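You operate a simulated robot arm through the tools that you are given. There is no shell and no other tool. Be economical: measure what you need, move in short steps, check, and stop when the job is done.

Carry out the task below with a simulated two-armed robot. There is one attempt and no reset: what you move stays moved.

JOB
Wipe up the spill on the top of the dark cart with the rag and put it back.

Only the result counts: the job must be done as asked and must still hold three seconds after the hand-in. Knocking over, shifting, dropping, spilling or breaking anything else fails it.

ROBOT AND FRAMES
Two 7-joint arms with two-finger parallel grippers on one trunk, on a base that drives. Base frame: it is fixed to the floor where the robot stands at the start and does not move with it; the origin is under the middle of the robot, x ahead of it, y to its left, z up. Lengths are in mm, angles in degrees, forces in N, time in s.
The left shoulder is at the start at [70, 177, 920], the right one opposite. With the tool pointing down near the work surface each hand reaches from about 260 to 720 mm from the robot's upright axis, wherever it stands, measured 20 degrees to its own side. Payload 3.43 kg a hand.
The tool frame of a hand sits at the grasp point between the pads (the TCP): z along the fingers, y along the line on which they close. The tips reach 30 mm beyond it. Largest opening 94 mm; finger width 28, thickness 10; the body of the gripper, 50 by 96 mm, starts 55 mm behind the TCP.
Orientation is that of the tool frame in the base frame, as a unit quaternion [x, y, z, w]. With the fingers straight down and closing along the base's y, the tool's x points along the base's -x, its y along +y and its z along -z.

CONTROLS
- The arms move only by the tool nudge_tool. It takes "left_targets", "right_targets" or both (then of equal length, played together; a hand with none holds still); each is a list of rows, each a list of 7 numbers: the shift along the tool's x, y, z in mm, then the turn, a rotation vector about the tool's x, y, z in degrees, then the opening, from 0 (shut) to 1 (fully open). In form: [[dx, dy, dz, wx, wy, wz, claw], ...]. A call has 1 to 20 rows; each row shifts and turns the commanded pose from where the row before left it, along the tool's axes as they then stand. A row lasts 0.2 s, in which the tool goes at most 50 mm and 8.6 degrees; a call with a longer step from one row to the next is refused whole, and so is a gripper value outside its range. A pose out of reach is approached as far as the arm can. The call stops where the force on the tool passes 40 N (or 10 N more than at its start, if that is more) or the arm is blocked; 0.2 s more then pass. Each finger travels about 153 mm/s and halts on what it meets, pressing with about 43 N; the grip force reading is that of the motor and also rises with nothing between the fingers. The clock runs only during rows and for 0.2 s after the last one: add rows that do not move to give the fingers time. The reply holds the time, the measured pose of the TCP, the force on the tool along the base axes, the opening and the grip force, in the units named above and with some noise, with the torque about the TCP (base axes, N m) and any sound that the robot's microphone picked up, and new pictures: "views" is both (left out), scene, wrist or none (wrist: the cameras of the hands that moved).
- Cameras (640 x 400 px; columns grow to the right, rows downward): "scene" is now at [122.4, 48.2, 1230.5]; the picture's right is [0.55, -0.84, 0.00], its down [-0.59, -0.38, -0.71] and it looks along [0.60, 0.39, -0.70] (base axes); focal length 259 px, centre (320, 200). "left" rides on the left gripper at [76, -14, -102] in its tool frame; the picture's right is [0.18, 0.98, 0.00], its down [-0.75, 0.14, -0.64] and it looks along [-0.63, 0.12, 0.77] (tool axes); focal length 243 px, centre (320, 200). "right" rides on the right gripper at [76, 14, -102] in its tool frame; the picture's right is [-0.18, 0.98, 0.00], its down [-0.75, -0.14, -0.64] and it looks along [-0.63, -0.12, 0.77] (tool axes); focal length 243 px, centre (320, 200). There is no depth. A picture from a camera that has moved, and an enlarged one, comes with that camera's place and axes in the base frame and with its lens. The place of the scene camera against the robot may be out by one fixed shift of up to 12 mm in any direction.
- slide_trunk(by): slides the trunk up (or, below 0, down) by that many mm; the arms and the scene camera ride with it, the base frame stays. It gives what a move gives, with no picture.
- base_move(legs): drives the robot by 1 to 6 legs, each [ahead, turn to the left] in mm and degrees, along the robot's own axes; the way and the turn of a leg run together, so that a leg with both is an arc; at most 1500 mm and 180 degrees a leg. The arms and the cameras ride along, it lands a little off, and it stops where it bumps. It gives what a move gives, and a new picture of the scene camera.
- pan_tilt(pan, tilt): turns the head with the scene camera to pan (to the left, within 86 degrees either way) and tilt (down, from -29 to 69), counted from straight ahead of the robot. It gives what a move gives, and a new picture of the scene camera.
- inspect(camera, box): a new picture of the part [left, top, right, bottom] of that camera's present view, enlarged. The clock stands still meanwhile.
- sign_off(): hands the job in; it is judged then, once.

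Go step by step. Nothing tells you exact positions but the pictures and the camera data: compare them with the known pose of the tool, close in by small moves and look again before you grip or let go. The budget is 120 turns and 260 pictures, counting those below and the enlarged ones. Unless the task says otherwise, let go and move clear before handing in, and close with one line.

The tools are called after "Call:" as a command line: name --argument value ..., lists and objects as JSON in quotes. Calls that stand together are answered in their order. nudge_tool: Moves the arms, as the interface text tells. Its arguments: {"type":"object","properties":{"left_targets":{"type":"array","items":{"type":"array","items":{"type":"number"}}},"right_targets":{"type":"array","items":{"type":"array","items":{"type":"number"}}},"views":{"type":"string","enum":["both","scene","wrist","none"]}},"required":[]} The other tools are called the same way: slide_trunk (by) slides the trunk up or down; base_move (legs) drives the base; pan_tilt (pan, tilt) turns the head that bears the scene camera; inspect (camera, box) takes an enlarged picture of a part of a camera's view; sign_off () hands the job in.

At the start:

```text
time_s: 0.0
left_position: [418.3, 373.4, 870.9]
left_orientation: [0.0, 1.0, 0.001, -0.001]
left_ft_force: [0.6, 0.2, 0.1]
left_wrist_torque: [-0.02, 0.01, -0.01]
left_grip_width: 94.0
left_grip_force: 0.0
right_position: [357.5, -26.5, 783.5]
right_orientation: [-0.001, 1.0, 0.0, 0.001]
right_ft_force: [0.8, 0.8, 0.5]
right_wrist_torque: [-0.03, 0.0, 0.03]
right_grip_width: 93.9
right_grip_force: 0.1
trunk travel left (down, up): [-500.0, 340.0]
robot x, y, heading: [1.1, -0.3, 0.2]
head pan, tilt: [33.2, 44.5]
```

scene: 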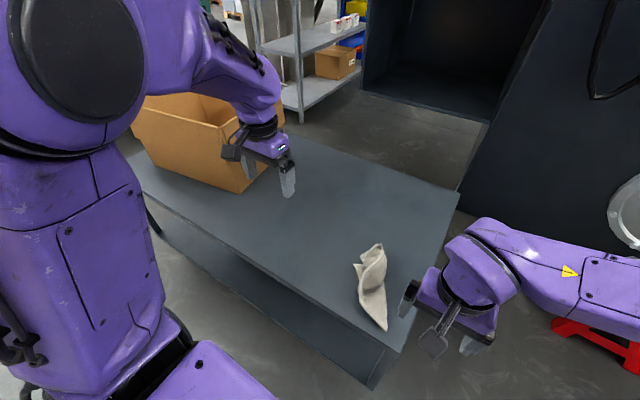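
right: 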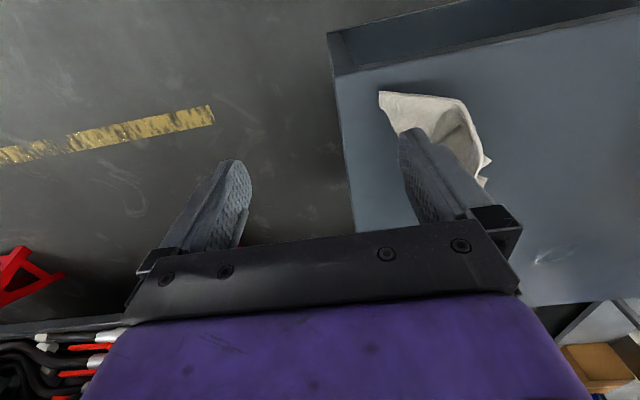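
left: 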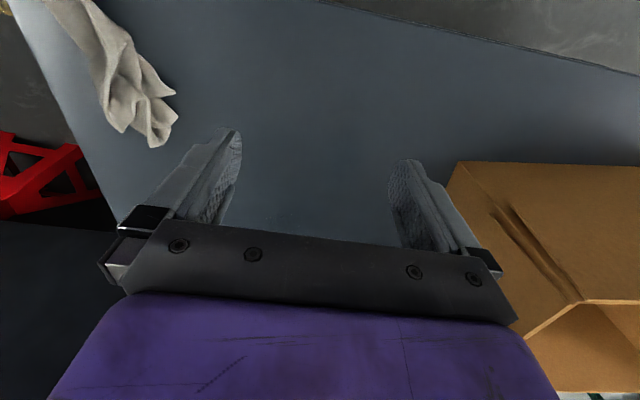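

I see a dark cart top with a cardboard box and a rag; the right wrist view shows a faint glossy spot on the top. I'll enlarge to find the spill.

Call:
inspect --camera "right" --box '[440, 160, 640, 310]'

Call:
inspect --camera "scene" --box '[130, 120, 480, 400]'

Call:
inspect --camera "left" --box '[0, 0, 480, 240]'

```text
2.67 times, centred on (540, 235) of right
camera zoom: at [281.5, -12.1, 885.0], right [0.18, 0.98, 0.0], down [0.75, -0.14, 0.64], along [0.63, -0.12, -0.77], focal length 647 px, centre (-267, 107)
```

zoom: 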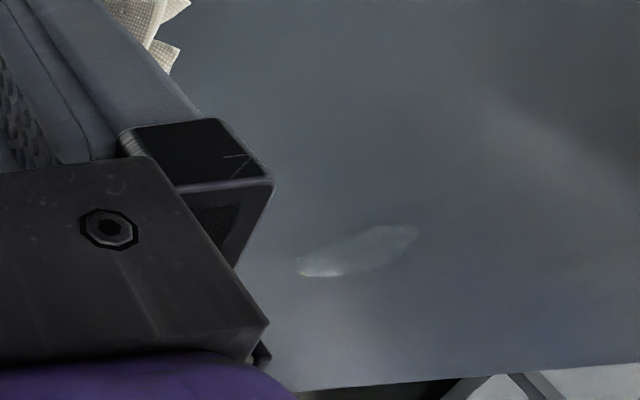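

```text
1.43 times, centred on (305, 260) of scene
camera zoom: at [122.4, 48.2, 1230.5], right [0.55, -0.84, 0.0], down [-0.59, -0.38, -0.71], along [0.6, 0.39, -0.7], focal length 370 px, centre (341, 114)
```

zoom: 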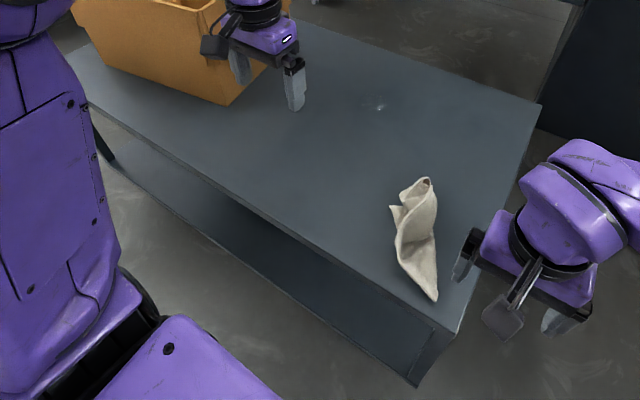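

```text
1.33 times, centred on (240, 120) of left
camera zoom: at [342.1, 359.8, 974.3], right [-0.18, 0.98, 0.0], down [0.75, 0.14, 0.64], along [0.63, 0.12, -0.77], focal length 324 px, centre (427, 307)
```

zoom: 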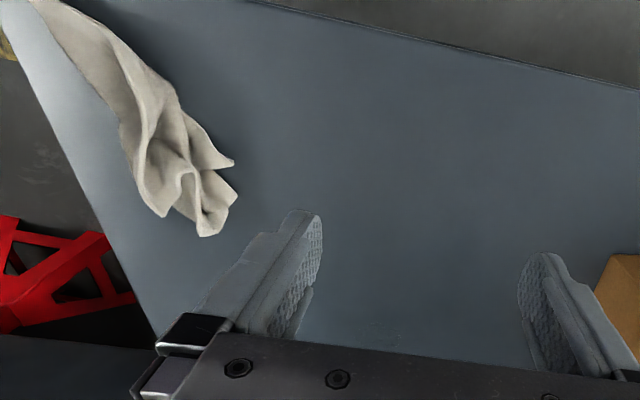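

The table top looks to be at z≈590, the rag runs from about (377,39) to (490,175), and a faint glossy spot sits near (742,350). I'll move the left hand forward to look at it from above.

Call:
nudge_tool --left_targets '[[-45, -5, 0, 0, 0, 0, 1], [-45, -5, 0, 0, 0, 0, 1], [-45, -5, 0, 0, 0, 0, 1], [-45, -5, 0, 0, 0, 0, 1], [0, 0, 0, 0, 0, 0, 1]]'

Call:
pan_tilt --pan 15 --tilt 65

```text
time_s: 1.2
left_position: [595.6, 353.1, 874.4]
left_orientation: [-0.001, 1.0, 0.0, 0.0]
left_ft_force: [0.2, -0.2, -0.6]
left_wrist_torque: [0.01, -0.03, 0.0]
left_grip_width: 94.3
left_grip_force: 0.1
right_position: [356.3, -26.1, 783.8]
right_orientation: [-0.001, 1.0, 0.0, 0.0]
right_ft_force: [0.1, 0.7, 1.0]
right_wrist_torque: [-0.04, 0.01, 0.02]
right_grip_width: 94.0
right_grip_force: 0.1
trunk travel left (down, up): [-500.0, 340.0]
robot x, y, heading: [-0.9, -3.5, 0.1]
head pan, tilt: [33.2, 44.5]
camera scene: at [121.2, 48.1, 1230.6], right [0.55, -0.84, 0.0], down [-0.59, -0.38, -0.71], along [0.6, 0.39, -0.7], focal length 259 px, centre (320, 200)
camera left: at [518.9, 340.0, 977.3], right [-0.19, 0.98, 0.0], down [0.75, 0.14, 0.64], along [0.63, 0.12, -0.77], focal length 243 px, centre (320, 200)
```

scene: 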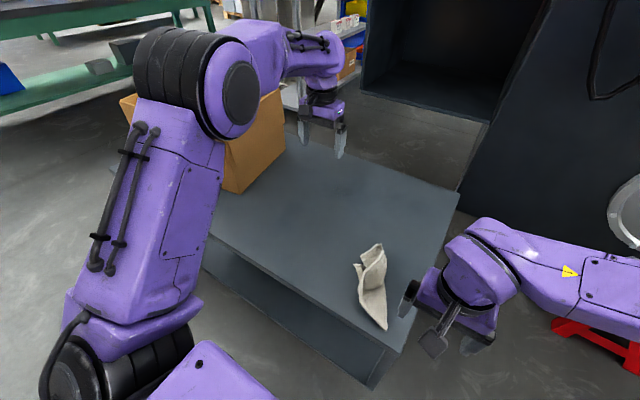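
left: 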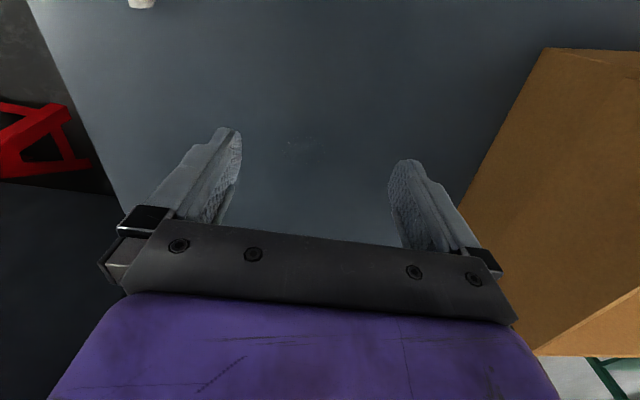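

```text
time_s: 2.0
left_position: [596.6, 352.7, 873.5]
left_orientation: [0.0, 1.0, 0.0, 0.0]
left_ft_force: [0.1, 0.1, 0.3]
left_wrist_torque: [0.01, 0.0, 0.0]
left_grip_width: 93.9
left_grip_force: 0.1
right_position: [359.3, -27.1, 782.2]
right_orientation: [0.0, 1.0, 0.0, 0.0]
right_ft_force: [0.0, 0.1, -0.1]
right_wrist_torque: [-0.04, 0.02, -0.02]
right_grip_width: 94.0
right_grip_force: 0.1
trunk travel left (down, up): [-500.0, 340.0]
robot x, y, heading: [-3.0, -3.8, -0.2]
head pan, tilt: [15.0, 65.0]
camera scene: at [112.7, 19.2, 1204.9], right [0.26, -0.97, 0.0], down [-0.88, -0.24, -0.42], along [0.41, 0.11, -0.91], focal length 259 px, centre (320, 200)
```

scene: 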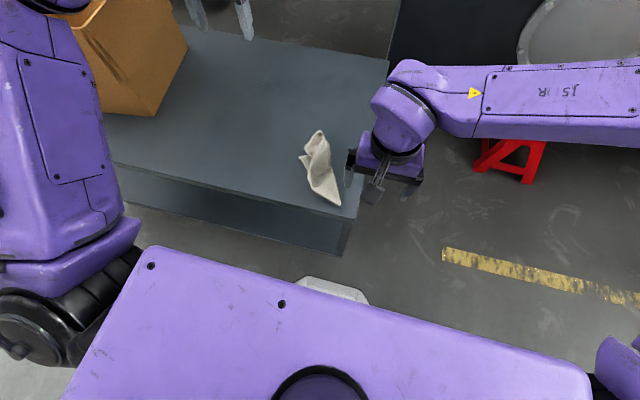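

Call:
inspect --camera "left" --box '[210, 80, 430, 230]'

Call:
inspect --camera "scene" --box '[90, 60, 450, 330]'

```text
2.67 times, centred on (320, 155) of left
camera zoom: at [519.5, 340.1, 976.7], right [-0.18, 0.98, 0.0], down [0.75, 0.14, 0.64], along [0.63, 0.12, -0.77], focal length 647 px, centre (320, 320)
```

zoom: 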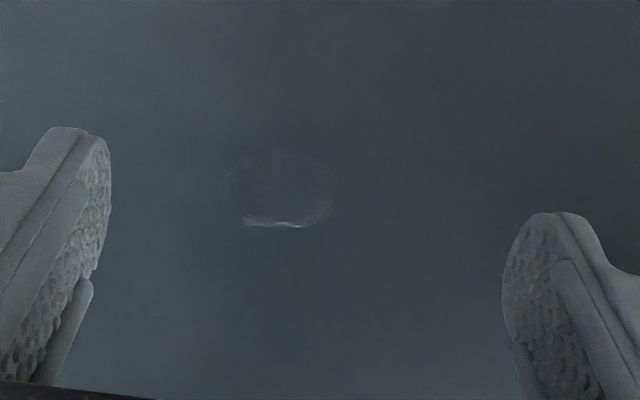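

```text
1.48 times, centred on (270, 195) of scene
camera zoom: at [112.7, 19.2, 1204.9], right [0.26, -0.97, 0.0], down [-0.88, -0.24, -0.42], along [0.41, 0.11, -0.91], focal length 384 px, centre (394, 207)
```

zoom: 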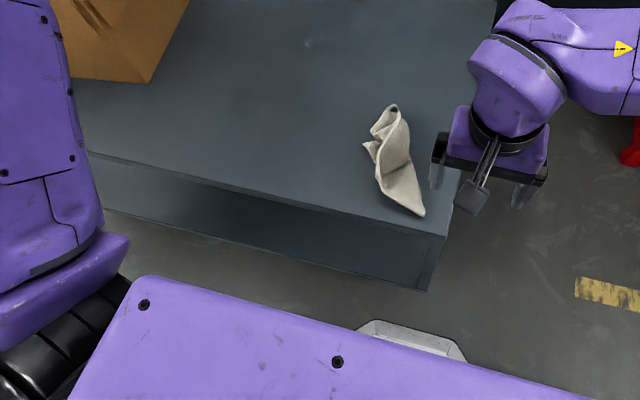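

The spill is a faint ring about 60–75 mm across, centred near (731,352). It's near the reach limit, so I'll test with the empty left hand tilted outward above it.

Call:
nudge_tool --left_targets '[[0, 0, 0, 0, -8, 0, 1], [0, 0, 0, 0, -8, 0, 1], [0, 0, 0, 0, -8, 0, 1], [-9, 0, 46, 0, 0, 0, 1], [-9, 0, 46, 0, 0, 0, 1], [-9, 0, 46, 0, 0, 0, 1], [-9, 0, 46, 0, 0, 0, 1], [-9, 0, 30, 0, 0, 0, 1], [0, 0, 0, 0, 0, 0, 1]]'

```text
time_s: 4.0
left_position: [728.4, 354.6, 693.6]
left_orientation: [-0.001, 0.978, 0.001, 0.208]
left_ft_force: [-0.4, 0.2, 0.4]
left_wrist_torque: [0.02, -0.01, -0.02]
left_grip_width: 93.9
left_grip_force: 0.2
right_position: [357.2, -26.1, 782.7]
right_orientation: [0.0, 1.0, 0.0, 0.0]
right_ft_force: [0.1, 0.0, 0.9]
right_wrist_torque: [0.04, 0.01, 0.01]
right_grip_width: 94.1
right_grip_force: 0.1
trunk travel left (down, up): [-500.0, 340.0]
robot x, y, heading: [2.1, -0.6, 0.0]
head pan, tilt: [15.0, 65.0]
camera scene: at [112.3, 19.0, 1204.9], right [0.26, -0.97, 0.0], down [-0.88, -0.23, -0.42], along [0.41, 0.11, -0.91], focal length 259 px, centre (320, 200)
camera left: at [616.7, 340.8, 757.7], right [-0.17, 0.98, -0.07], down [0.43, 0.14, 0.89], along [0.89, 0.12, -0.44], focal length 243 px, centre (320, 200)
```

scene: 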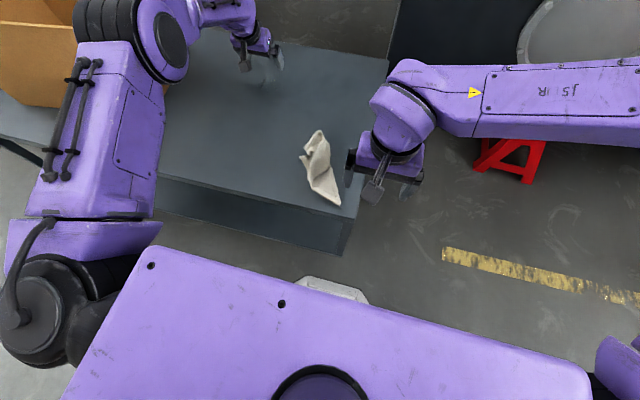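
left: 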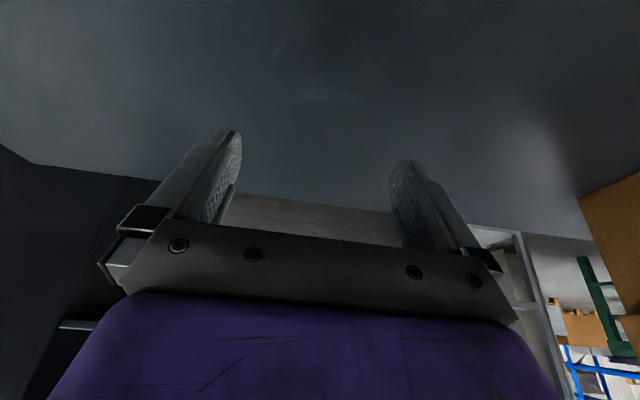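

Reach is fine here. I'll enlarge the spill from this angle and test the far, low reach a bit further.

Call:
inspect --camera "left" --box '[200, 0, 440, 160]'

Call:
nudge_tool --left_targets '[[-30, 0, 40, 0, 0, 0, 1], [-20, 0, 20, 0, 0, 0, 1], [0, 0, 0, 0, 0, 0, 1]]' --views "none"

```text
2.50 times, centred on (320, 80) of left
camera zoom: at [616.7, 340.8, 757.7], right [-0.17, 0.98, -0.07], down [0.43, 0.14, 0.89], along [0.89, 0.12, -0.44], focal length 606 px, centre (320, 500)
```

zoom: 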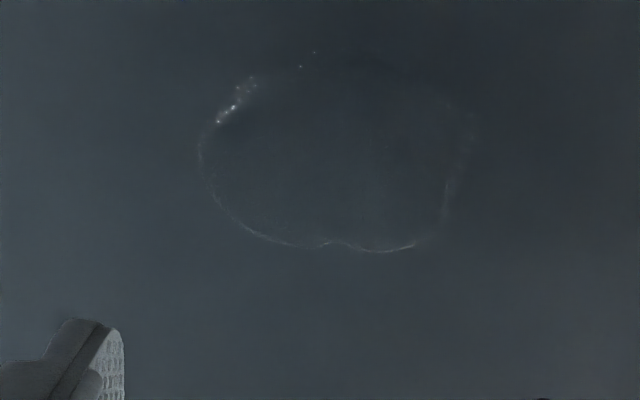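

```text
time_s: 4.8
left_position: [760.0, 358.2, 669.0]
left_orientation: [0.0, 0.978, 0.0, 0.208]
left_ft_force: [-1.3, 0.3, -0.6]
left_wrist_torque: [0.0, -0.03, -0.02]
left_grip_width: 94.0
left_grip_force: 0.1
left hand out of reach, approached as far as the arm can: row 1, 2
right_position: [358.0, -25.2, 782.4]
right_orientation: [0.0, 1.0, -0.001, -0.001]
right_ft_force: [-0.4, 0.3, -0.9]
right_wrist_torque: [0.02, 0.01, 0.0]
right_grip_width: 94.0
right_grip_force: 0.1
trunk travel left (down, up): [-500.0, 340.0]
robot x, y, heading: [-0.5, 0.9, -0.3]
head pan, tilt: [15.0, 65.0]
```

The spill spans x≈705–762, y≈313–390. Now I bring the left hand back above the rag and clear the right hand out of the way.

Call:
nudge_tool --left_targets '[[20, 0, -20, 0, 0, 0, 1], [30, 0, -40, 0, 0, 0, 1], [9, 0, -46, 0, 0, 0, 1], [9, 0, -46, 0, 0, 0, 1], [9, 0, -46, 0, 0, 0, 1], [9, 0, -46, 0, 0, 0, 1], [9, 0, -30, 0, 0, 0, 1], [0, 0, 0, 0, 8, 0, 1], [0, 0, 0, 0, 8, 0, 1], [0, 0, 0, 0, 8, 0, 1], [26, -41, 10, 0, 0, 0, 1], [26, -41, 10, 0, 0, 0, 1], [26, -41, 10, 0, 0, 0, 1], [26, -41, 10, 0, 0, 0, 1], [26, -41, 10, 0, 0, 0, 1], [26, -41, 10, 0, 0, 0, 1]]' --right_targets '[[0, -30, -10, 0, 0, 0, 1], [0, -30, -10, 0, 0, 0, 1], [0, -30, -10, 0, 0, 0, 1], [0, -30, -10, 0, 0, 0, 1], [0, -30, -10, 0, 0, 0, 1], [0, -30, -10, 0, 0, 0, 1], [0, 0, 0, 0, 0, 0, 1], [0, 0, 0, 0, 0, 0, 1], [0, 0, 0, 0, 0, 0, 1], [0, 0, 0, 0, 0, 0, 1], [0, 0, 0, 0, 0, 0, 1], [0, 0, 0, 0, 0, 0, 1], [0, 0, 0, 0, 0, 0, 1], [0, 0, 0, 0, 0, 0, 1], [0, 0, 0, 0, 0, 0, 1], [0, 0, 0, 0, 0, 0, 1]]' --views "none"

Call:
nudge_tool --left_targets '[[0, 0, 0, 0, 0, -8, 1], [0, 0, 0, 0, 0, -8, 1], [0, 0, 0, 0, 0, -8, 1], [0, 0, 0, 0, 0, -8, 1], [0, 0, 0, 0, 0, -8, 1], [0, 0, 0, 0, 0, -8, 1], [0, 0, 0, 0, 0, 0, 1]]'

Call:
inspect --camera "scene" --box '[220, 90, 420, 240]'

```text
time_s: 8.2
left_position: [405.7, 108.3, 820.8]
left_orientation: [-0.001, 1.0, 0.001, 0.0]
left_ft_force: [0.0, 0.4, 0.2]
left_wrist_torque: [0.01, -0.04, -0.02]
left_grip_width: 93.9
left_grip_force: 0.1
right_position: [359.1, -209.3, 843.1]
right_orientation: [0.0, 1.0, 0.0, -0.001]
right_ft_force: [-0.2, 0.0, 0.1]
right_wrist_torque: [0.0, -0.01, 0.02]
right_grip_width: 93.6
right_grip_force: 0.0
trunk travel left (down, up): [-500.0, 340.0]
robot x, y, heading: [1.2, -2.1, 0.2]
head pan, tilt: [15.0, 65.0]
```

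```text
time_s: 9.8
left_position: [406.0, 108.9, 822.9]
left_orientation: [-0.407, 0.913, 0.0, 0.0]
left_ft_force: [0.3, -0.1, -0.4]
left_wrist_torque: [0.02, 0.0, -0.03]
left_grip_width: 93.9
left_grip_force: 0.0
right_position: [361.0, -208.4, 843.0]
right_orientation: [0.0, 1.0, 0.0, 0.001]
right_ft_force: [0.7, 0.4, 0.2]
right_wrist_torque: [0.03, -0.01, -0.02]
right_grip_width: 94.2
right_grip_force: 0.2
trunk travel left (down, up): [-500.0, 340.0]
robot x, y, heading: [1.6, 0.5, -0.0]
head pan, tilt: [15.0, 65.0]
camera scene: at [112.6, 18.9, 1204.8], right [0.26, -0.97, 0.0], down [-0.88, -0.23, -0.42], along [0.41, 0.11, -0.91], focal length 259 px, centre (320, 200)
camera left: at [365.1, 44.6, 925.3], right [-0.85, 0.52, 0.0], down [0.4, 0.66, 0.64], along [0.33, 0.55, -0.77], focal length 243 px, centre (320, 200)
```

scene: 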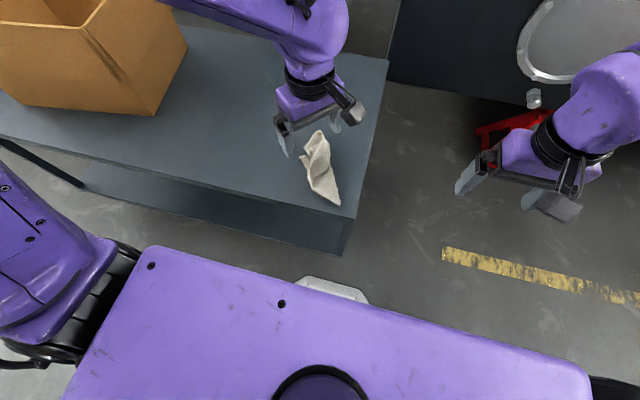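
left: 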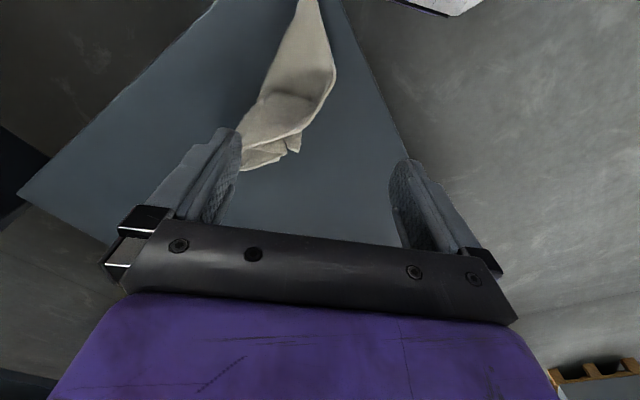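

```text
2.67 times, centred on (320, 165) of scene
camera zoom: at [112.6, 18.9, 1204.8], right [0.26, -0.97, 0.0], down [-0.88, -0.23, -0.42], along [0.41, 0.11, -0.91], focal length 691 px, centre (320, 293)
```

zoom: 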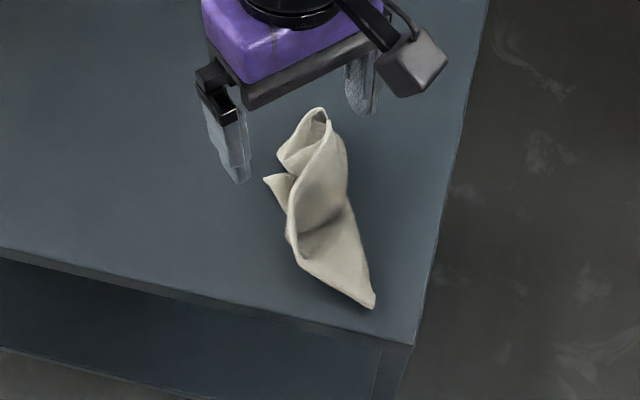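

The rag runs from its tip near (376,40) to a raised end near (545,145), with the bulk centre around (475,113). I'll hover over that, lower, and look.

Call:
nudge_tool --left_targets '[[-25, -24, 20, 0, 0, 0, 1], [-24, -24, 35, 0, 0, 0, 1], [0, 0, 45, 0, 0, 0, 1], [0, 0, 0, 0, 0, 0, 1]]'

Call:
inspect --camera "scene" --box '[240, 90, 400, 210]'

```text
time_s: 10.8
left_position: [474.0, 114.9, 721.8]
left_orientation: [-0.406, 0.914, 0.0, 0.0]
left_ft_force: [0.8, 0.2, 0.4]
left_wrist_torque: [0.01, 0.04, 0.01]
left_grip_width: 93.9
left_grip_force: 0.0
right_position: [358.7, -207.7, 841.9]
right_orientation: [-0.001, 1.0, 0.0, 0.0]
right_ft_force: [0.4, -0.5, -0.1]
right_wrist_torque: [0.0, -0.03, 0.02]
right_grip_width: 94.2
right_grip_force: 0.1
trunk travel left (down, up): [-500.0, 340.0]
robot x, y, heading: [1.1, -2.7, 0.2]
head pan, tilt: [15.0, 65.0]
camera scene: at [112.3, 19.0, 1204.9], right [0.26, -0.97, 0.0], down [-0.88, -0.23, -0.42], along [0.41, 0.11, -0.91], focal length 259 px, centre (320, 200)
camera left: at [433.8, 50.0, 824.4], right [-0.85, 0.52, 0.0], down [0.4, 0.65, 0.64], along [0.33, 0.55, -0.77], focal length 243 px, centre (320, 200)
```

scene: 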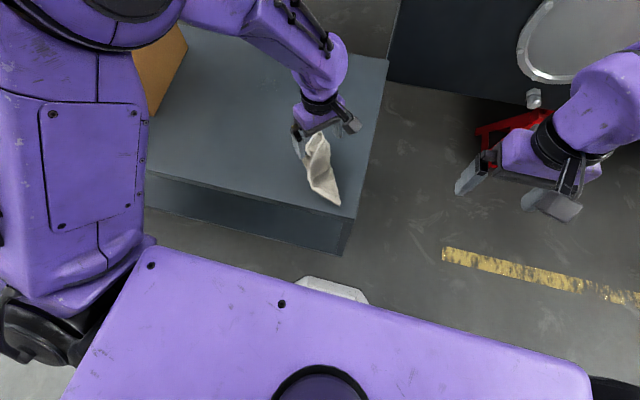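
left: 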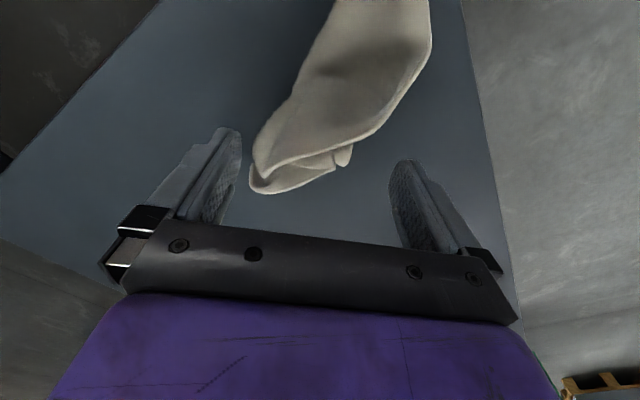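

```text
3.33 times, centred on (320, 150) of scene
camera zoom: at [112.3, 19.0, 1204.9], right [0.26, -0.97, 0.0], down [-0.88, -0.23, -0.42], along [0.41, 0.11, -0.91], focal length 864 px, centre (320, 367)
```

zoom: 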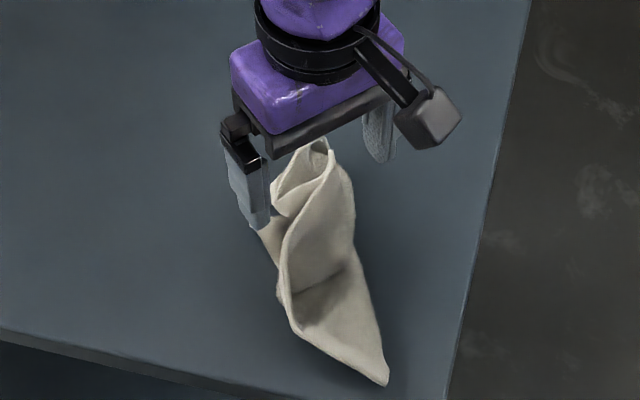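

The rag's bulk sits slightly to the tool's +y side of the TCP. I'll shift, trim yaw a little, lower partway and look again.

Call:
nudge_tool --left_targets '[[4, 16, 0, 0, 0, 6, 1], [0, 0, 30, 0, 0, 0, 1], [0, 0, 0, 0, 0, 0, 1]]'

Call:
inspect --camera "scene" --box '[240, 90, 400, 210]'

```text
time_s: 11.6
left_position: [460.2, 122.8, 693.3]
left_orientation: [-0.359, 0.933, 0.0, 0.001]
left_ft_force: [-0.7, -0.7, -0.3]
left_wrist_torque: [-0.02, 0.01, 0.03]
left_grip_width: 93.8
left_grip_force: 0.2
right_position: [359.1, -207.1, 843.0]
right_orientation: [-0.001, 1.0, 0.0, 0.001]
right_ft_force: [-0.7, 0.5, -0.1]
right_wrist_torque: [0.01, -0.02, -0.03]
right_grip_width: 94.1
right_grip_force: 0.1
trunk travel left (down, up): [-500.0, 340.0]
robot x, y, heading: [-1.3, 0.4, -0.0]
head pan, tilt: [15.0, 65.0]
camera scene: at [111.8, 19.1, 1204.9], right [0.26, -0.97, 0.0], down [-0.88, -0.23, -0.42], along [0.41, 0.11, -0.91], focal length 259 px, centre (320, 200)
camera left: at [412.4, 61.9, 796.5], right [-0.8, 0.61, 0.0], down [0.46, 0.61, 0.64], along [0.39, 0.51, -0.77], focal length 243 px, centre (320, 200)
```

scene: 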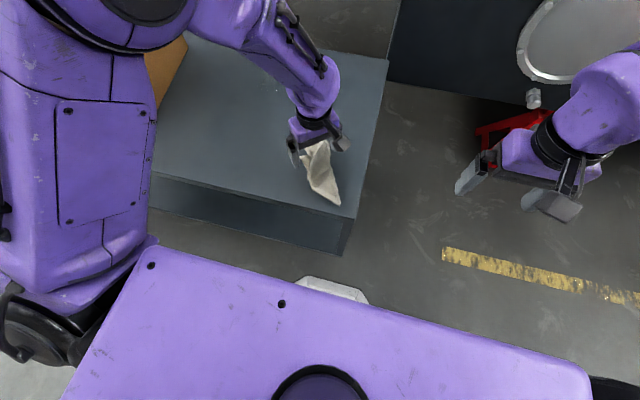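
left: 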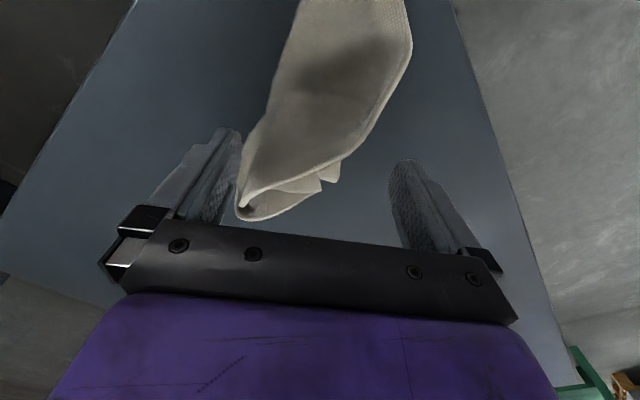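

```text
3.33 times, centred on (320, 150) of scene
camera zoom: at [111.8, 19.1, 1204.9], right [0.26, -0.97, 0.0], down [-0.88, -0.23, -0.42], along [0.41, 0.11, -0.91], focal length 864 px, centre (320, 367)
```

zoom: 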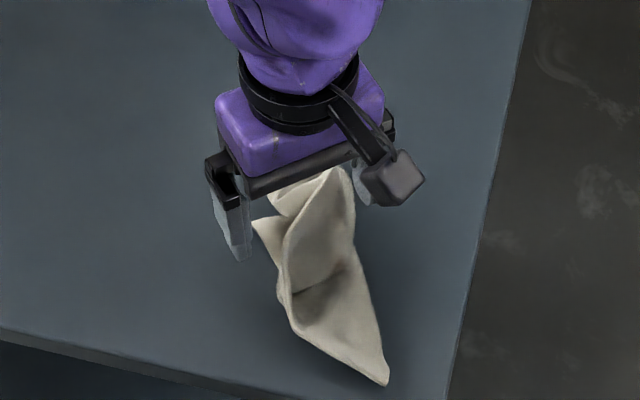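

The rag's axis is still a few degrees off the fingers. I'll turn 8° more, recentre slightly, and come lower.

Call:
nudge_tool --left_targets '[[0, -6, 0, 0, 0, 8, 1], [0, 0, 15, 0, 0, 0, 1], [0, 0, 0, 0, 0, 0, 1]]' --views "wrist"

Call:
inspect --camera "scene" --box '[260, 100, 380, 220]'

```text
time_s: 12.4
left_position: [463.0, 117.5, 677.5]
left_orientation: [-0.292, 0.956, -0.001, 0.001]
left_ft_force: [-0.4, 0.2, 0.2]
left_wrist_torque: [-0.01, 0.03, 0.02]
left_grip_width: 94.2
left_grip_force: 0.1
right_position: [359.3, -207.9, 842.1]
right_orientation: [-0.001, 1.0, 0.001, 0.0]
right_ft_force: [-0.2, -0.5, 0.2]
right_wrist_torque: [0.02, -0.02, 0.03]
right_grip_width: 94.1
right_grip_force: 0.0
trunk travel left (down, up): [-500.0, 340.0]
robot x, y, heading: [-0.3, 0.1, -0.0]
head pan, tilt: [15.0, 65.0]
camera left: at [407.8, 64.1, 780.4], right [-0.7, 0.71, 0.0], down [0.55, 0.54, 0.64], along [0.46, 0.45, -0.77], focal length 243 px, centre (320, 200)
```

left: 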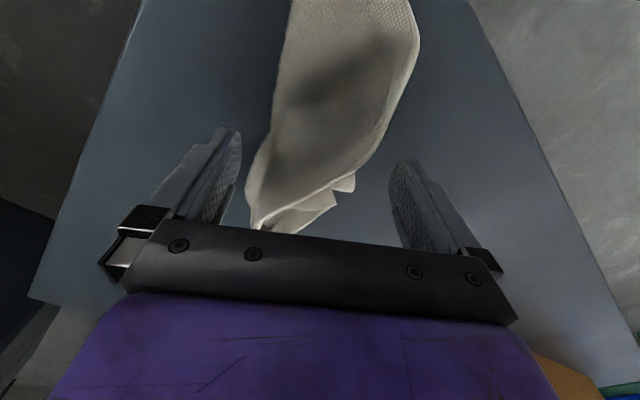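

```text
3.33 times, centred on (320, 160) of scene
camera zoom: at [112.4, 18.9, 1204.9], right [0.26, -0.97, 0.0], down [-0.88, -0.23, -0.42], along [0.41, 0.11, -0.91], focal length 864 px, centre (320, 333)
```

zoom: 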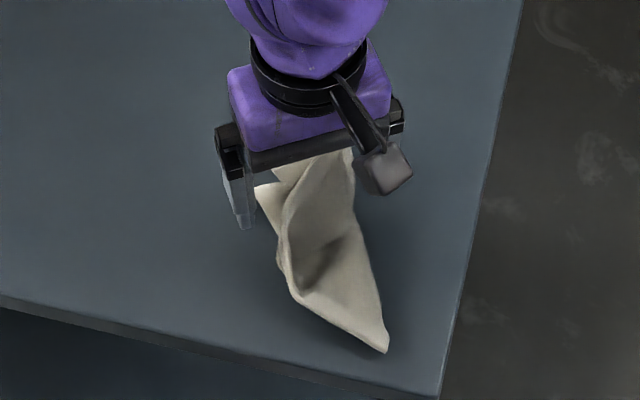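

The rag is now centred between the fingers. I'll lower about 40 mm, watching force.

Call:
nudge_tool --left_targets '[[0, 0, 15, 0, 0, 0, 1], [0, 0, 15, 0, 0, 0, 1], [0, 0, 12, 0, 0, 0, 1], [0, 0, 0, 0, 0, 0, 1]]' --views "wrist"

Call:
inspect --camera "scene" --box '[260, 100, 380, 220]'

```text
time_s: 13.4
left_position: [463.6, 117.6, 635.3]
left_orientation: [-0.292, 0.956, 0.0, 0.0]
left_ft_force: [-0.6, -0.3, -0.1]
left_wrist_torque: [0.04, 0.0, 0.03]
left_grip_width: 94.1
left_grip_force: 0.1
right_position: [359.0, -207.8, 842.3]
right_orientation: [-0.001, 1.0, 0.0, 0.0]
right_ft_force: [-0.3, 0.9, 0.2]
right_wrist_torque: [-0.04, 0.02, 0.0]
right_grip_width: 94.0
right_grip_force: 0.0
trunk travel left (down, up): [-500.0, 340.0]
robot x, y, heading: [-3.3, -1.9, 0.1]
head pan, tilt: [15.0, 65.0]
camera left: at [408.0, 63.3, 738.2], right [-0.7, 0.71, 0.0], down [0.55, 0.54, 0.64], along [0.46, 0.45, -0.77], focal length 243 px, centre (320, 200)
```

left: 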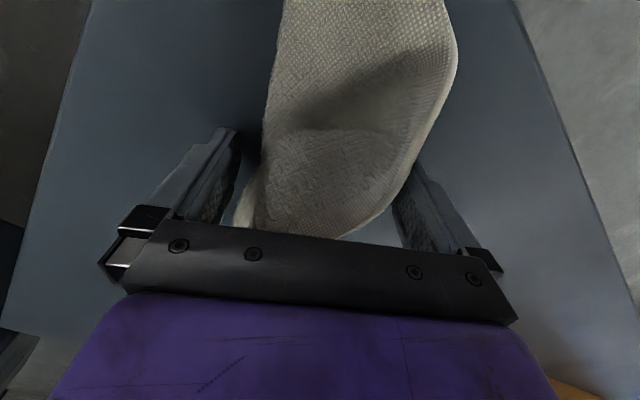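

```text
3.33 times, centred on (320, 160) of scene
camera zoom: at [112.5, 18.9, 1204.8], right [0.26, -0.97, 0.0], down [-0.88, -0.23, -0.42], along [0.41, 0.11, -0.91], focal length 864 px, centre (320, 333)
```

zoom: 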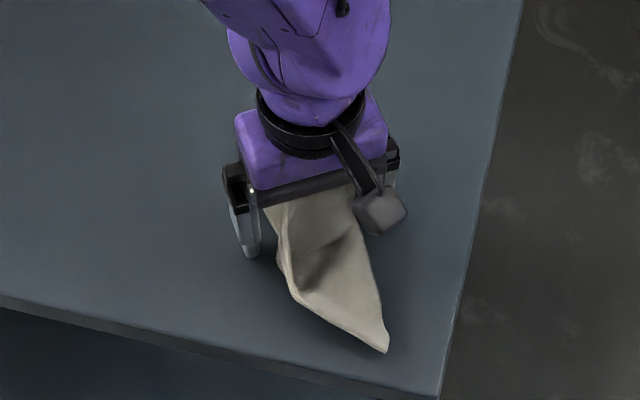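

The rag sits between the fingers with no contact force. Closing now.

Call:
nudge_tool --left_targets '[[0, 0, 0, 0, 0, 0, 0.7], [0, 0, 0, 0, 0, 0, 0.4], [0, 0, 0, 0, 0, 0, 0.1], [0, 0, 0, 0, 0, 0, 0], [0, 0, 0, 0, 0, 0, 0], [0, 0, 0, 0, 0, 0, 0]]' --views "wrist"

Call:
inspect --camera "scene" --box '[260, 100, 380, 220]'

```text
time_s: 14.8
left_position: [462.6, 116.1, 635.4]
left_orientation: [-0.292, 0.956, 0.0, 0.001]
left_ft_force: [-0.1, 0.1, 1.3]
left_wrist_torque: [-0.06, -0.01, 0.0]
left_grip_width: 12.6
left_grip_force: 42.6
right_position: [359.3, -208.0, 842.8]
right_orientation: [0.0, 1.0, 0.0, -0.001]
right_ft_force: [-0.5, 0.3, -0.1]
right_wrist_torque: [-0.04, 0.04, 0.02]
right_grip_width: 94.1
right_grip_force: 0.0
trunk travel left (down, up): [-500.0, 340.0]
robot x, y, heading: [1.1, -0.6, 0.1]
head pan, tilt: [15.0, 65.0]
camera left: at [408.1, 63.2, 738.4], right [-0.7, 0.71, 0.0], down [0.55, 0.54, 0.64], along [0.46, 0.45, -0.77], focal length 243 px, centre (320, 200)
```

left: 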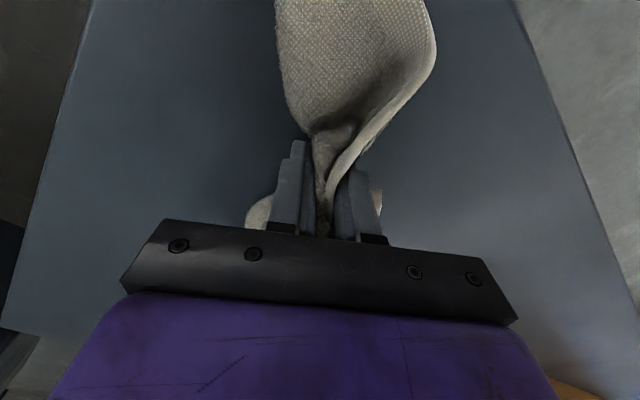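

```text
3.33 times, centred on (320, 160) of scene
camera zoom: at [112.5, 18.8, 1204.8], right [0.26, -0.97, 0.0], down [-0.88, -0.23, -0.42], along [0.41, 0.11, -0.91], focal length 864 px, centre (320, 333)
```

zoom: 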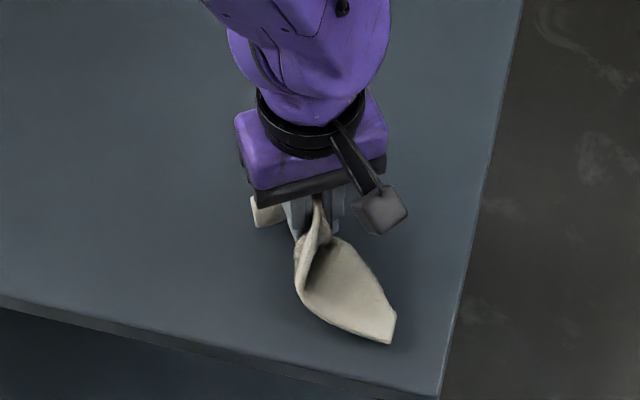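

The cloth is gripped (12.6 mm of fabric). I'll lift it and check the hold.

Call:
nudge_tool --left_targets '[[0, 0, -20, 0, 0, 0, 0], [0, 0, -30, 0, 0, 0, 0], [0, 0, -40, 0, 0, 0, 0], [0, 0, -30, 0, 0, 0, 0], [0, 0, 0, 0, 0, 0, 0]]'

Call:
inspect --camera "scene" --box '[260, 80, 400, 200]'

```text
time_s: 16.0
left_position: [462.4, 113.2, 756.5]
left_orientation: [-0.292, 0.956, 0.0, 0.001]
left_ft_force: [-0.5, 0.1, 0.5]
left_wrist_torque: [-0.04, -0.01, -0.01]
left_grip_width: 12.4
left_grip_force: 43.1
right_position: [359.2, -208.7, 841.7]
right_orientation: [-0.001, 1.0, -0.001, 0.0]
right_ft_force: [0.0, -0.1, -0.9]
right_wrist_torque: [-0.02, 0.02, 0.02]
right_grip_width: 94.0
right_grip_force: 0.2
trunk travel left (down, up): [-500.0, 340.0]
robot x, y, heading: [0.0, 0.4, -0.2]
head pan, tilt: [15.0, 65.0]
camera scene: at [112.9, 18.9, 1204.8], right [0.26, -0.97, 0.0], down [-0.88, -0.23, -0.42], along [0.41, 0.11, -0.91], focal length 259 px, centre (320, 200)
camera left: at [407.3, 61.1, 858.6], right [-0.7, 0.71, 0.0], down [0.55, 0.54, 0.64], along [0.46, 0.45, -0.77], focal length 243 px, centre (320, 200)
```

scene: 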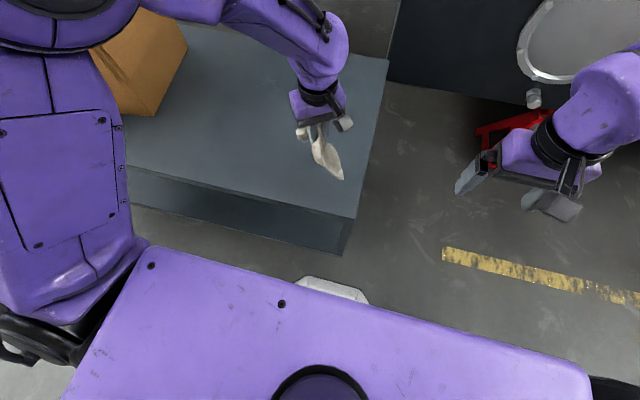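
left: 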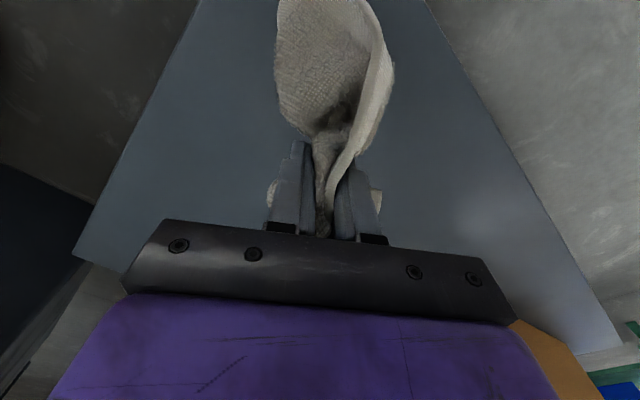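

```text
3.33 times, centred on (330, 140) of scene
camera zoom: at [112.9, 18.9, 1204.8], right [0.26, -0.97, 0.0], down [-0.88, -0.23, -0.42], along [0.41, 0.11, -0.91], focal length 864 px, centre (287, 400)
```

zoom: 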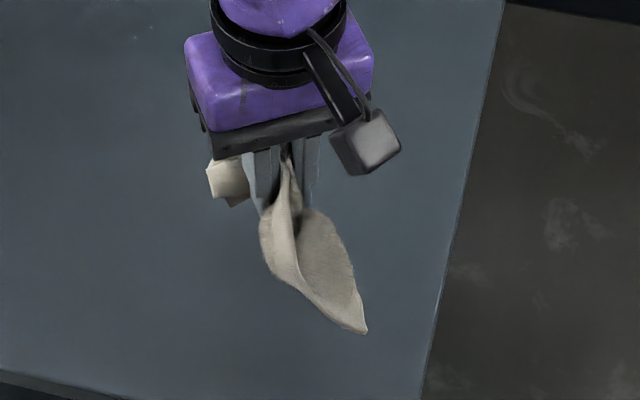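

The rag holds firmly. I'll turn the yaw back to zero and carry it, tilted as tested, to just right of the spill at (735,290,700).

Call:
nudge_tool --left_targets '[[0, 0, 0, 0, 0, 8.5, 0], [0, 0, 0, 0, 0, 8.5, 0], [0, 0, 0, 0, 0, 8.5, 0], [0, 0, 0, 0, 0, 8.5, 0], [-30, 30, 0, 0, 0, 0, 0], [-35, 35, 0, 0, 0, 0, 0], [-35, 35, 0, 0, 0, 0, 0], [-35, 35, 0, 0, 0, 0, 0], [0, 0, 0, 0, -8, 0, 0], [0, 0, 0, 0, -8, 0, 0], [0, 0, 0, 0, -8, 0, 0], [-26, 10, 27, 0, 0, 0, 0], [-26, 10, 27, 0, 0, 0, 0], [-26, 11, 27, 0, 0, 0, 0], [-25, 11, 26, 0, 0, 0, 0], [0, 0, 0, 0, 0, 0, 0]]'

Call:
inspect --camera "left" --box '[160, 0, 560, 250]'

Call:
inspect --camera "scene" --box '[160, 0, 400, 150]'

```text
time_s: 19.4
left_position: [736.5, 295.3, 695.1]
left_orientation: [-0.001, 0.978, 0.0, 0.208]
left_ft_force: [-0.6, -0.2, -0.8]
left_wrist_torque: [0.01, 0.04, 0.16]
left_grip_width: 11.6
left_grip_force: 42.5
right_position: [359.1, -208.5, 841.7]
right_orientation: [-0.001, 1.0, 0.0, 0.0]
right_ft_force: [0.4, -0.1, -0.7]
right_wrist_torque: [0.0, -0.02, -0.03]
right_grip_width: 93.7
right_grip_force: 0.1
trunk travel left (down, up): [-500.0, 340.0]
robot x, y, heading: [-3.1, -0.7, 0.0]
head pan, tilt: [15.0, 65.0]
camera scene: at [111.9, 18.5, 1204.9], right [0.26, -0.97, 0.0], down [-0.88, -0.23, -0.42], along [0.41, 0.11, -0.91], focal length 259 px, centre (320, 200)
camera left: at [624.8, 281.9, 758.5], right [-0.17, 0.98, -0.07], down [0.43, 0.14, 0.89], along [0.89, 0.12, -0.44], focal length 243 px, centre (320, 200)
```

scene: 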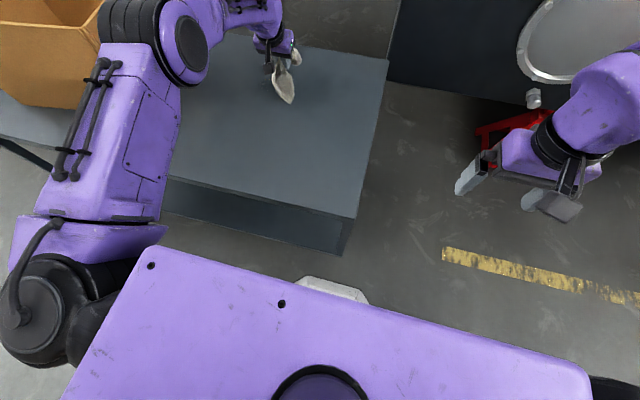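
left: 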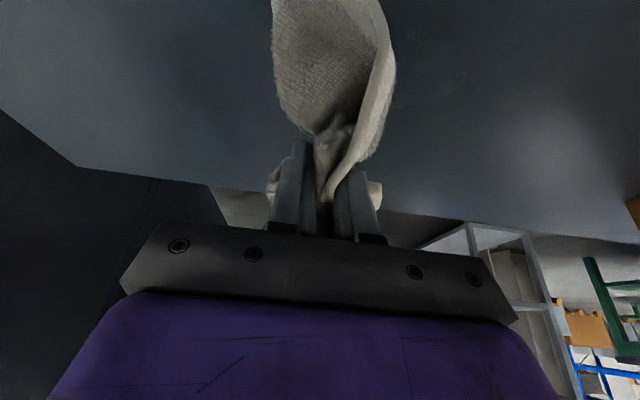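

```text
1.60 times, centred on (360, 125) of left
camera zoom: at [624.8, 281.9, 758.5], right [-0.17, 0.98, -0.07], down [0.43, 0.14, 0.89], along [0.89, 0.12, -0.44], focal length 388 px, centre (256, 320)
```

zoom: 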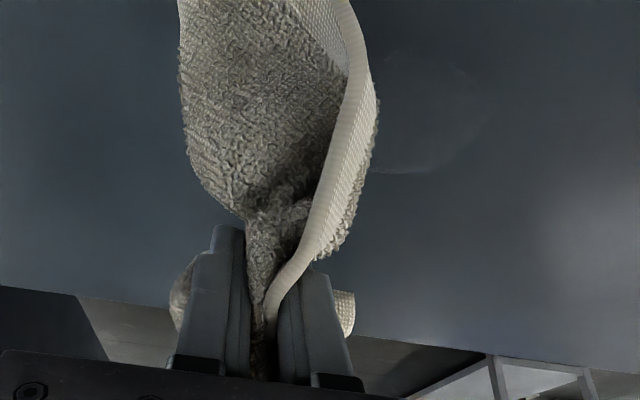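

```text
2.67 times, centred on (280, 75) of scene
camera zoom: at [111.9, 18.5, 1204.9], right [0.26, -0.97, 0.0], down [-0.88, -0.23, -0.42], along [0.41, 0.11, -0.91], focal length 691 px, centre (427, 533)
```

zoom: 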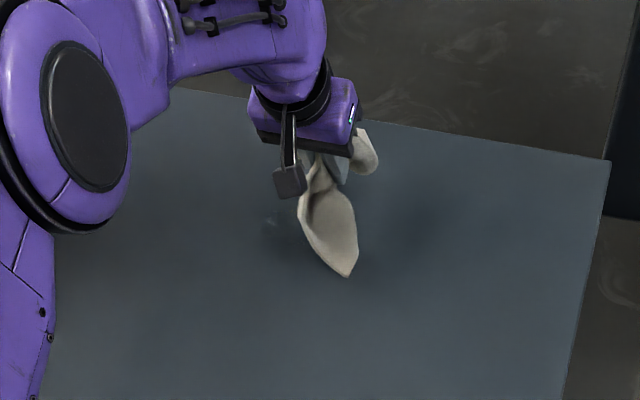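

The rag's tail and ends flank the tool; the spill is just left of it. I'll lower gently to contact.

Call:
nudge_tool --left_targets '[[8.1, 0, 18.3, 0, 0, 0, 0], [8.1, 0, 18.3, 0, 0, 0, 0], [4, 0, 9.1, 0, 0, 0, 0], [4, 0, 9.1, 0, 0, 0, 0], [0, 0, 0, 0, 0, 0, 0]]'

Call:
inspect --camera "scene" --box '[160, 0, 400, 150]'

```text
time_s: 20.6
left_position: [734.1, 296.2, 639.8]
left_orientation: [0.0, 0.978, 0.0, 0.209]
left_ft_force: [-0.9, 0.2, 1.4]
left_wrist_torque: [0.01, 0.03, 0.12]
left_grip_width: 11.7
left_grip_force: 43.1
right_position: [358.6, -207.8, 843.1]
right_orientation: [-0.001, 1.0, 0.0, 0.0]
right_ft_force: [0.5, -0.3, 0.6]
right_wrist_torque: [0.03, 0.05, 0.02]
right_grip_width: 94.0
right_grip_force: 0.0
trunk travel left (down, up): [-500.0, 340.0]
robot x, y, heading: [-0.5, -0.4, -0.0]
head pan, tilt: [15.0, 65.0]
camera scene: at [112.4, 18.9, 1204.9], right [0.26, -0.97, 0.0], down [-0.88, -0.23, -0.42], along [0.41, 0.11, -0.91], focal length 259 px, centre (320, 200)
camera left: at [622.9, 281.5, 702.7], right [-0.17, 0.98, -0.07], down [0.43, 0.14, 0.89], along [0.89, 0.12, -0.44], focal length 243 px, centre (320, 200)
```

scene: 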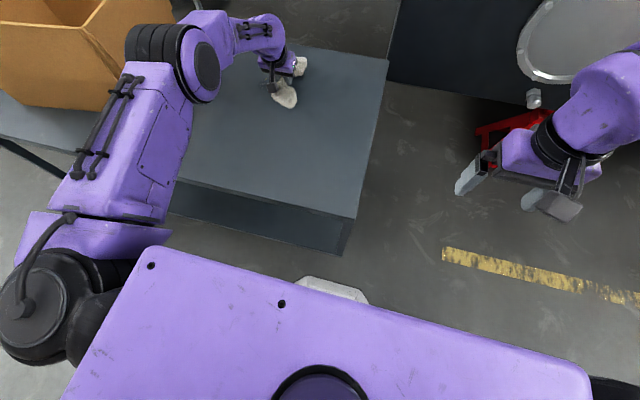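
left: 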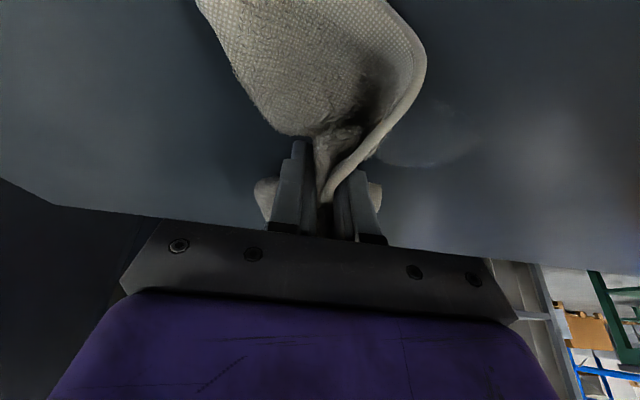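

```text
2.67 times, centred on (280, 75) of scene
camera zoom: at [112.4, 18.9, 1204.9], right [0.26, -0.97, 0.0], down [-0.88, -0.23, -0.42], along [0.41, 0.11, -0.91], focal length 691 px, centre (427, 533)
```

zoom: 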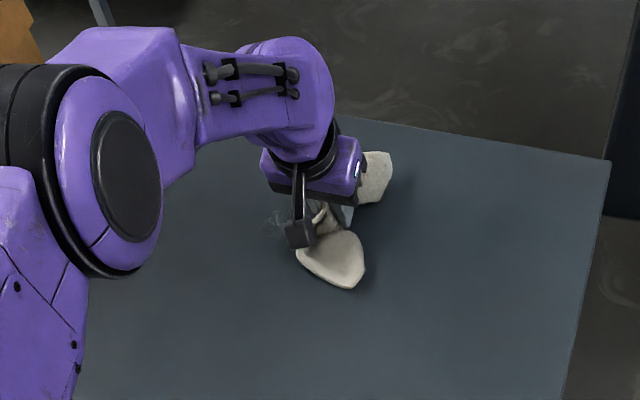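

The rag is touching the top. I'll press slightly and make a first stroke across the spill and back.

Call:
nudge_tool --left_targets '[[3.3, 0, 7.3, 0, 0, 0, 0], [0, 20, 0, 0, 0, 0, 0], [0, 20, 0, 0, 0, 0, 0], [0, 20, 0, 0, 0, 0, 0], [0, 20, 0, 0, 0, 0, 0], [0, 20, 0, 0, 0, 0, 0], [0, 20, 0, 0, 0, 0, 0], [0, 10, 0, 0, 0, 0, 0], [0, -20, 0, 0, 0, 0, 0], [0, -20, 0, 0, 0, 0, 0], [0, -20, 0, 0, 0, 0, 0], [0, -20, 0, 0, 0, 0, 0], [0, -20, 0, 0, 0, 0, 0], [0, -20, 0, 0, 0, 0, 0], [0, -10, 0, 0, 0, 0, 0], [0, 0, 0, 0, 0, 0, 0]]' --views "wrist"

Call:
inspect --camera "left" --box '[240, 0, 560, 200]'

Call:
inspect --camera "scene" --box '[160, 0, 400, 150]'

```text
time_s: 24.0
left_position: [758.0, 299.8, 635.6]
left_orientation: [-0.001, 0.977, 0.001, 0.213]
left_ft_force: [-0.5, 13.4, 36.1]
left_wrist_torque: [0.28, 0.11, 0.14]
left_grip_width: 11.4
left_grip_force: 42.8
left hand out of reach, approached as far as the arm can: row 9, 10, 11, 13, 14
right_position: [354.5, -208.5, 844.3]
right_orientation: [-0.001, 1.0, 0.001, 0.003]
right_ft_force: [-0.2, -0.2, 0.2]
right_wrist_torque: [0.01, -0.01, -0.02]
right_grip_width: 94.1
right_grip_force: 0.1
trunk travel left (down, up): [-500.0, 340.0]
robot x, y, heading: [-2.9, -0.3, 0.3]
head pan, tilt: [15.0, 65.0]
camera left: at [644.7, 286.1, 697.6], right [-0.17, 0.98, -0.08], down [0.42, 0.14, 0.9], along [0.89, 0.12, -0.43], focal length 243 px, centre (320, 200)
```

left: 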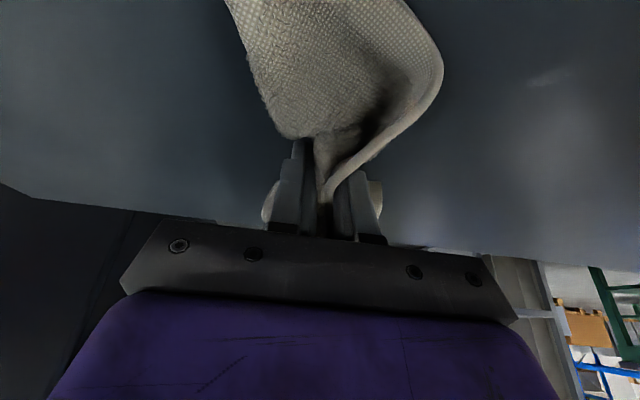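

```text
2.00 times, centred on (400, 100) of left
camera zoom: at [644.7, 286.1, 697.6], right [-0.17, 0.98, -0.08], down [0.42, 0.14, 0.9], along [0.89, 0.12, -0.43], focal length 485 px, centre (160, 400)
```

zoom: 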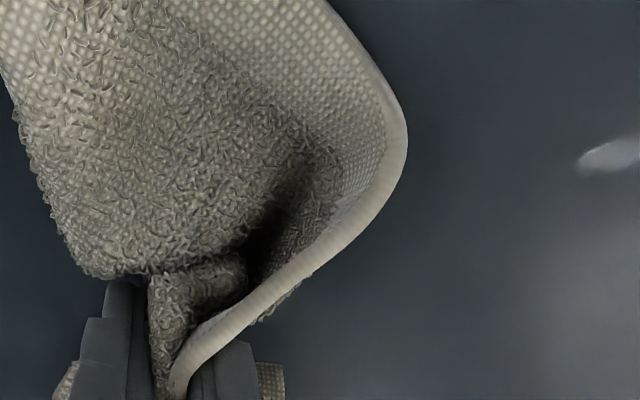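

```text
2.67 times, centred on (280, 75) of scene
camera zoom: at [106.3, 18.1, 1205.5], right [0.26, -0.97, 0.0], down [-0.87, -0.23, -0.43], along [0.41, 0.11, -0.9], focal length 691 px, centre (427, 533)
```

zoom: 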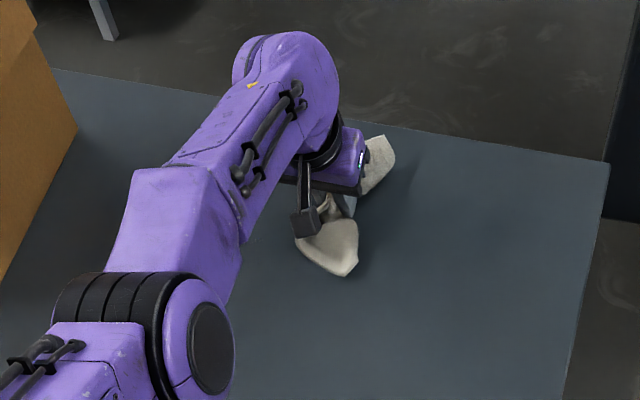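

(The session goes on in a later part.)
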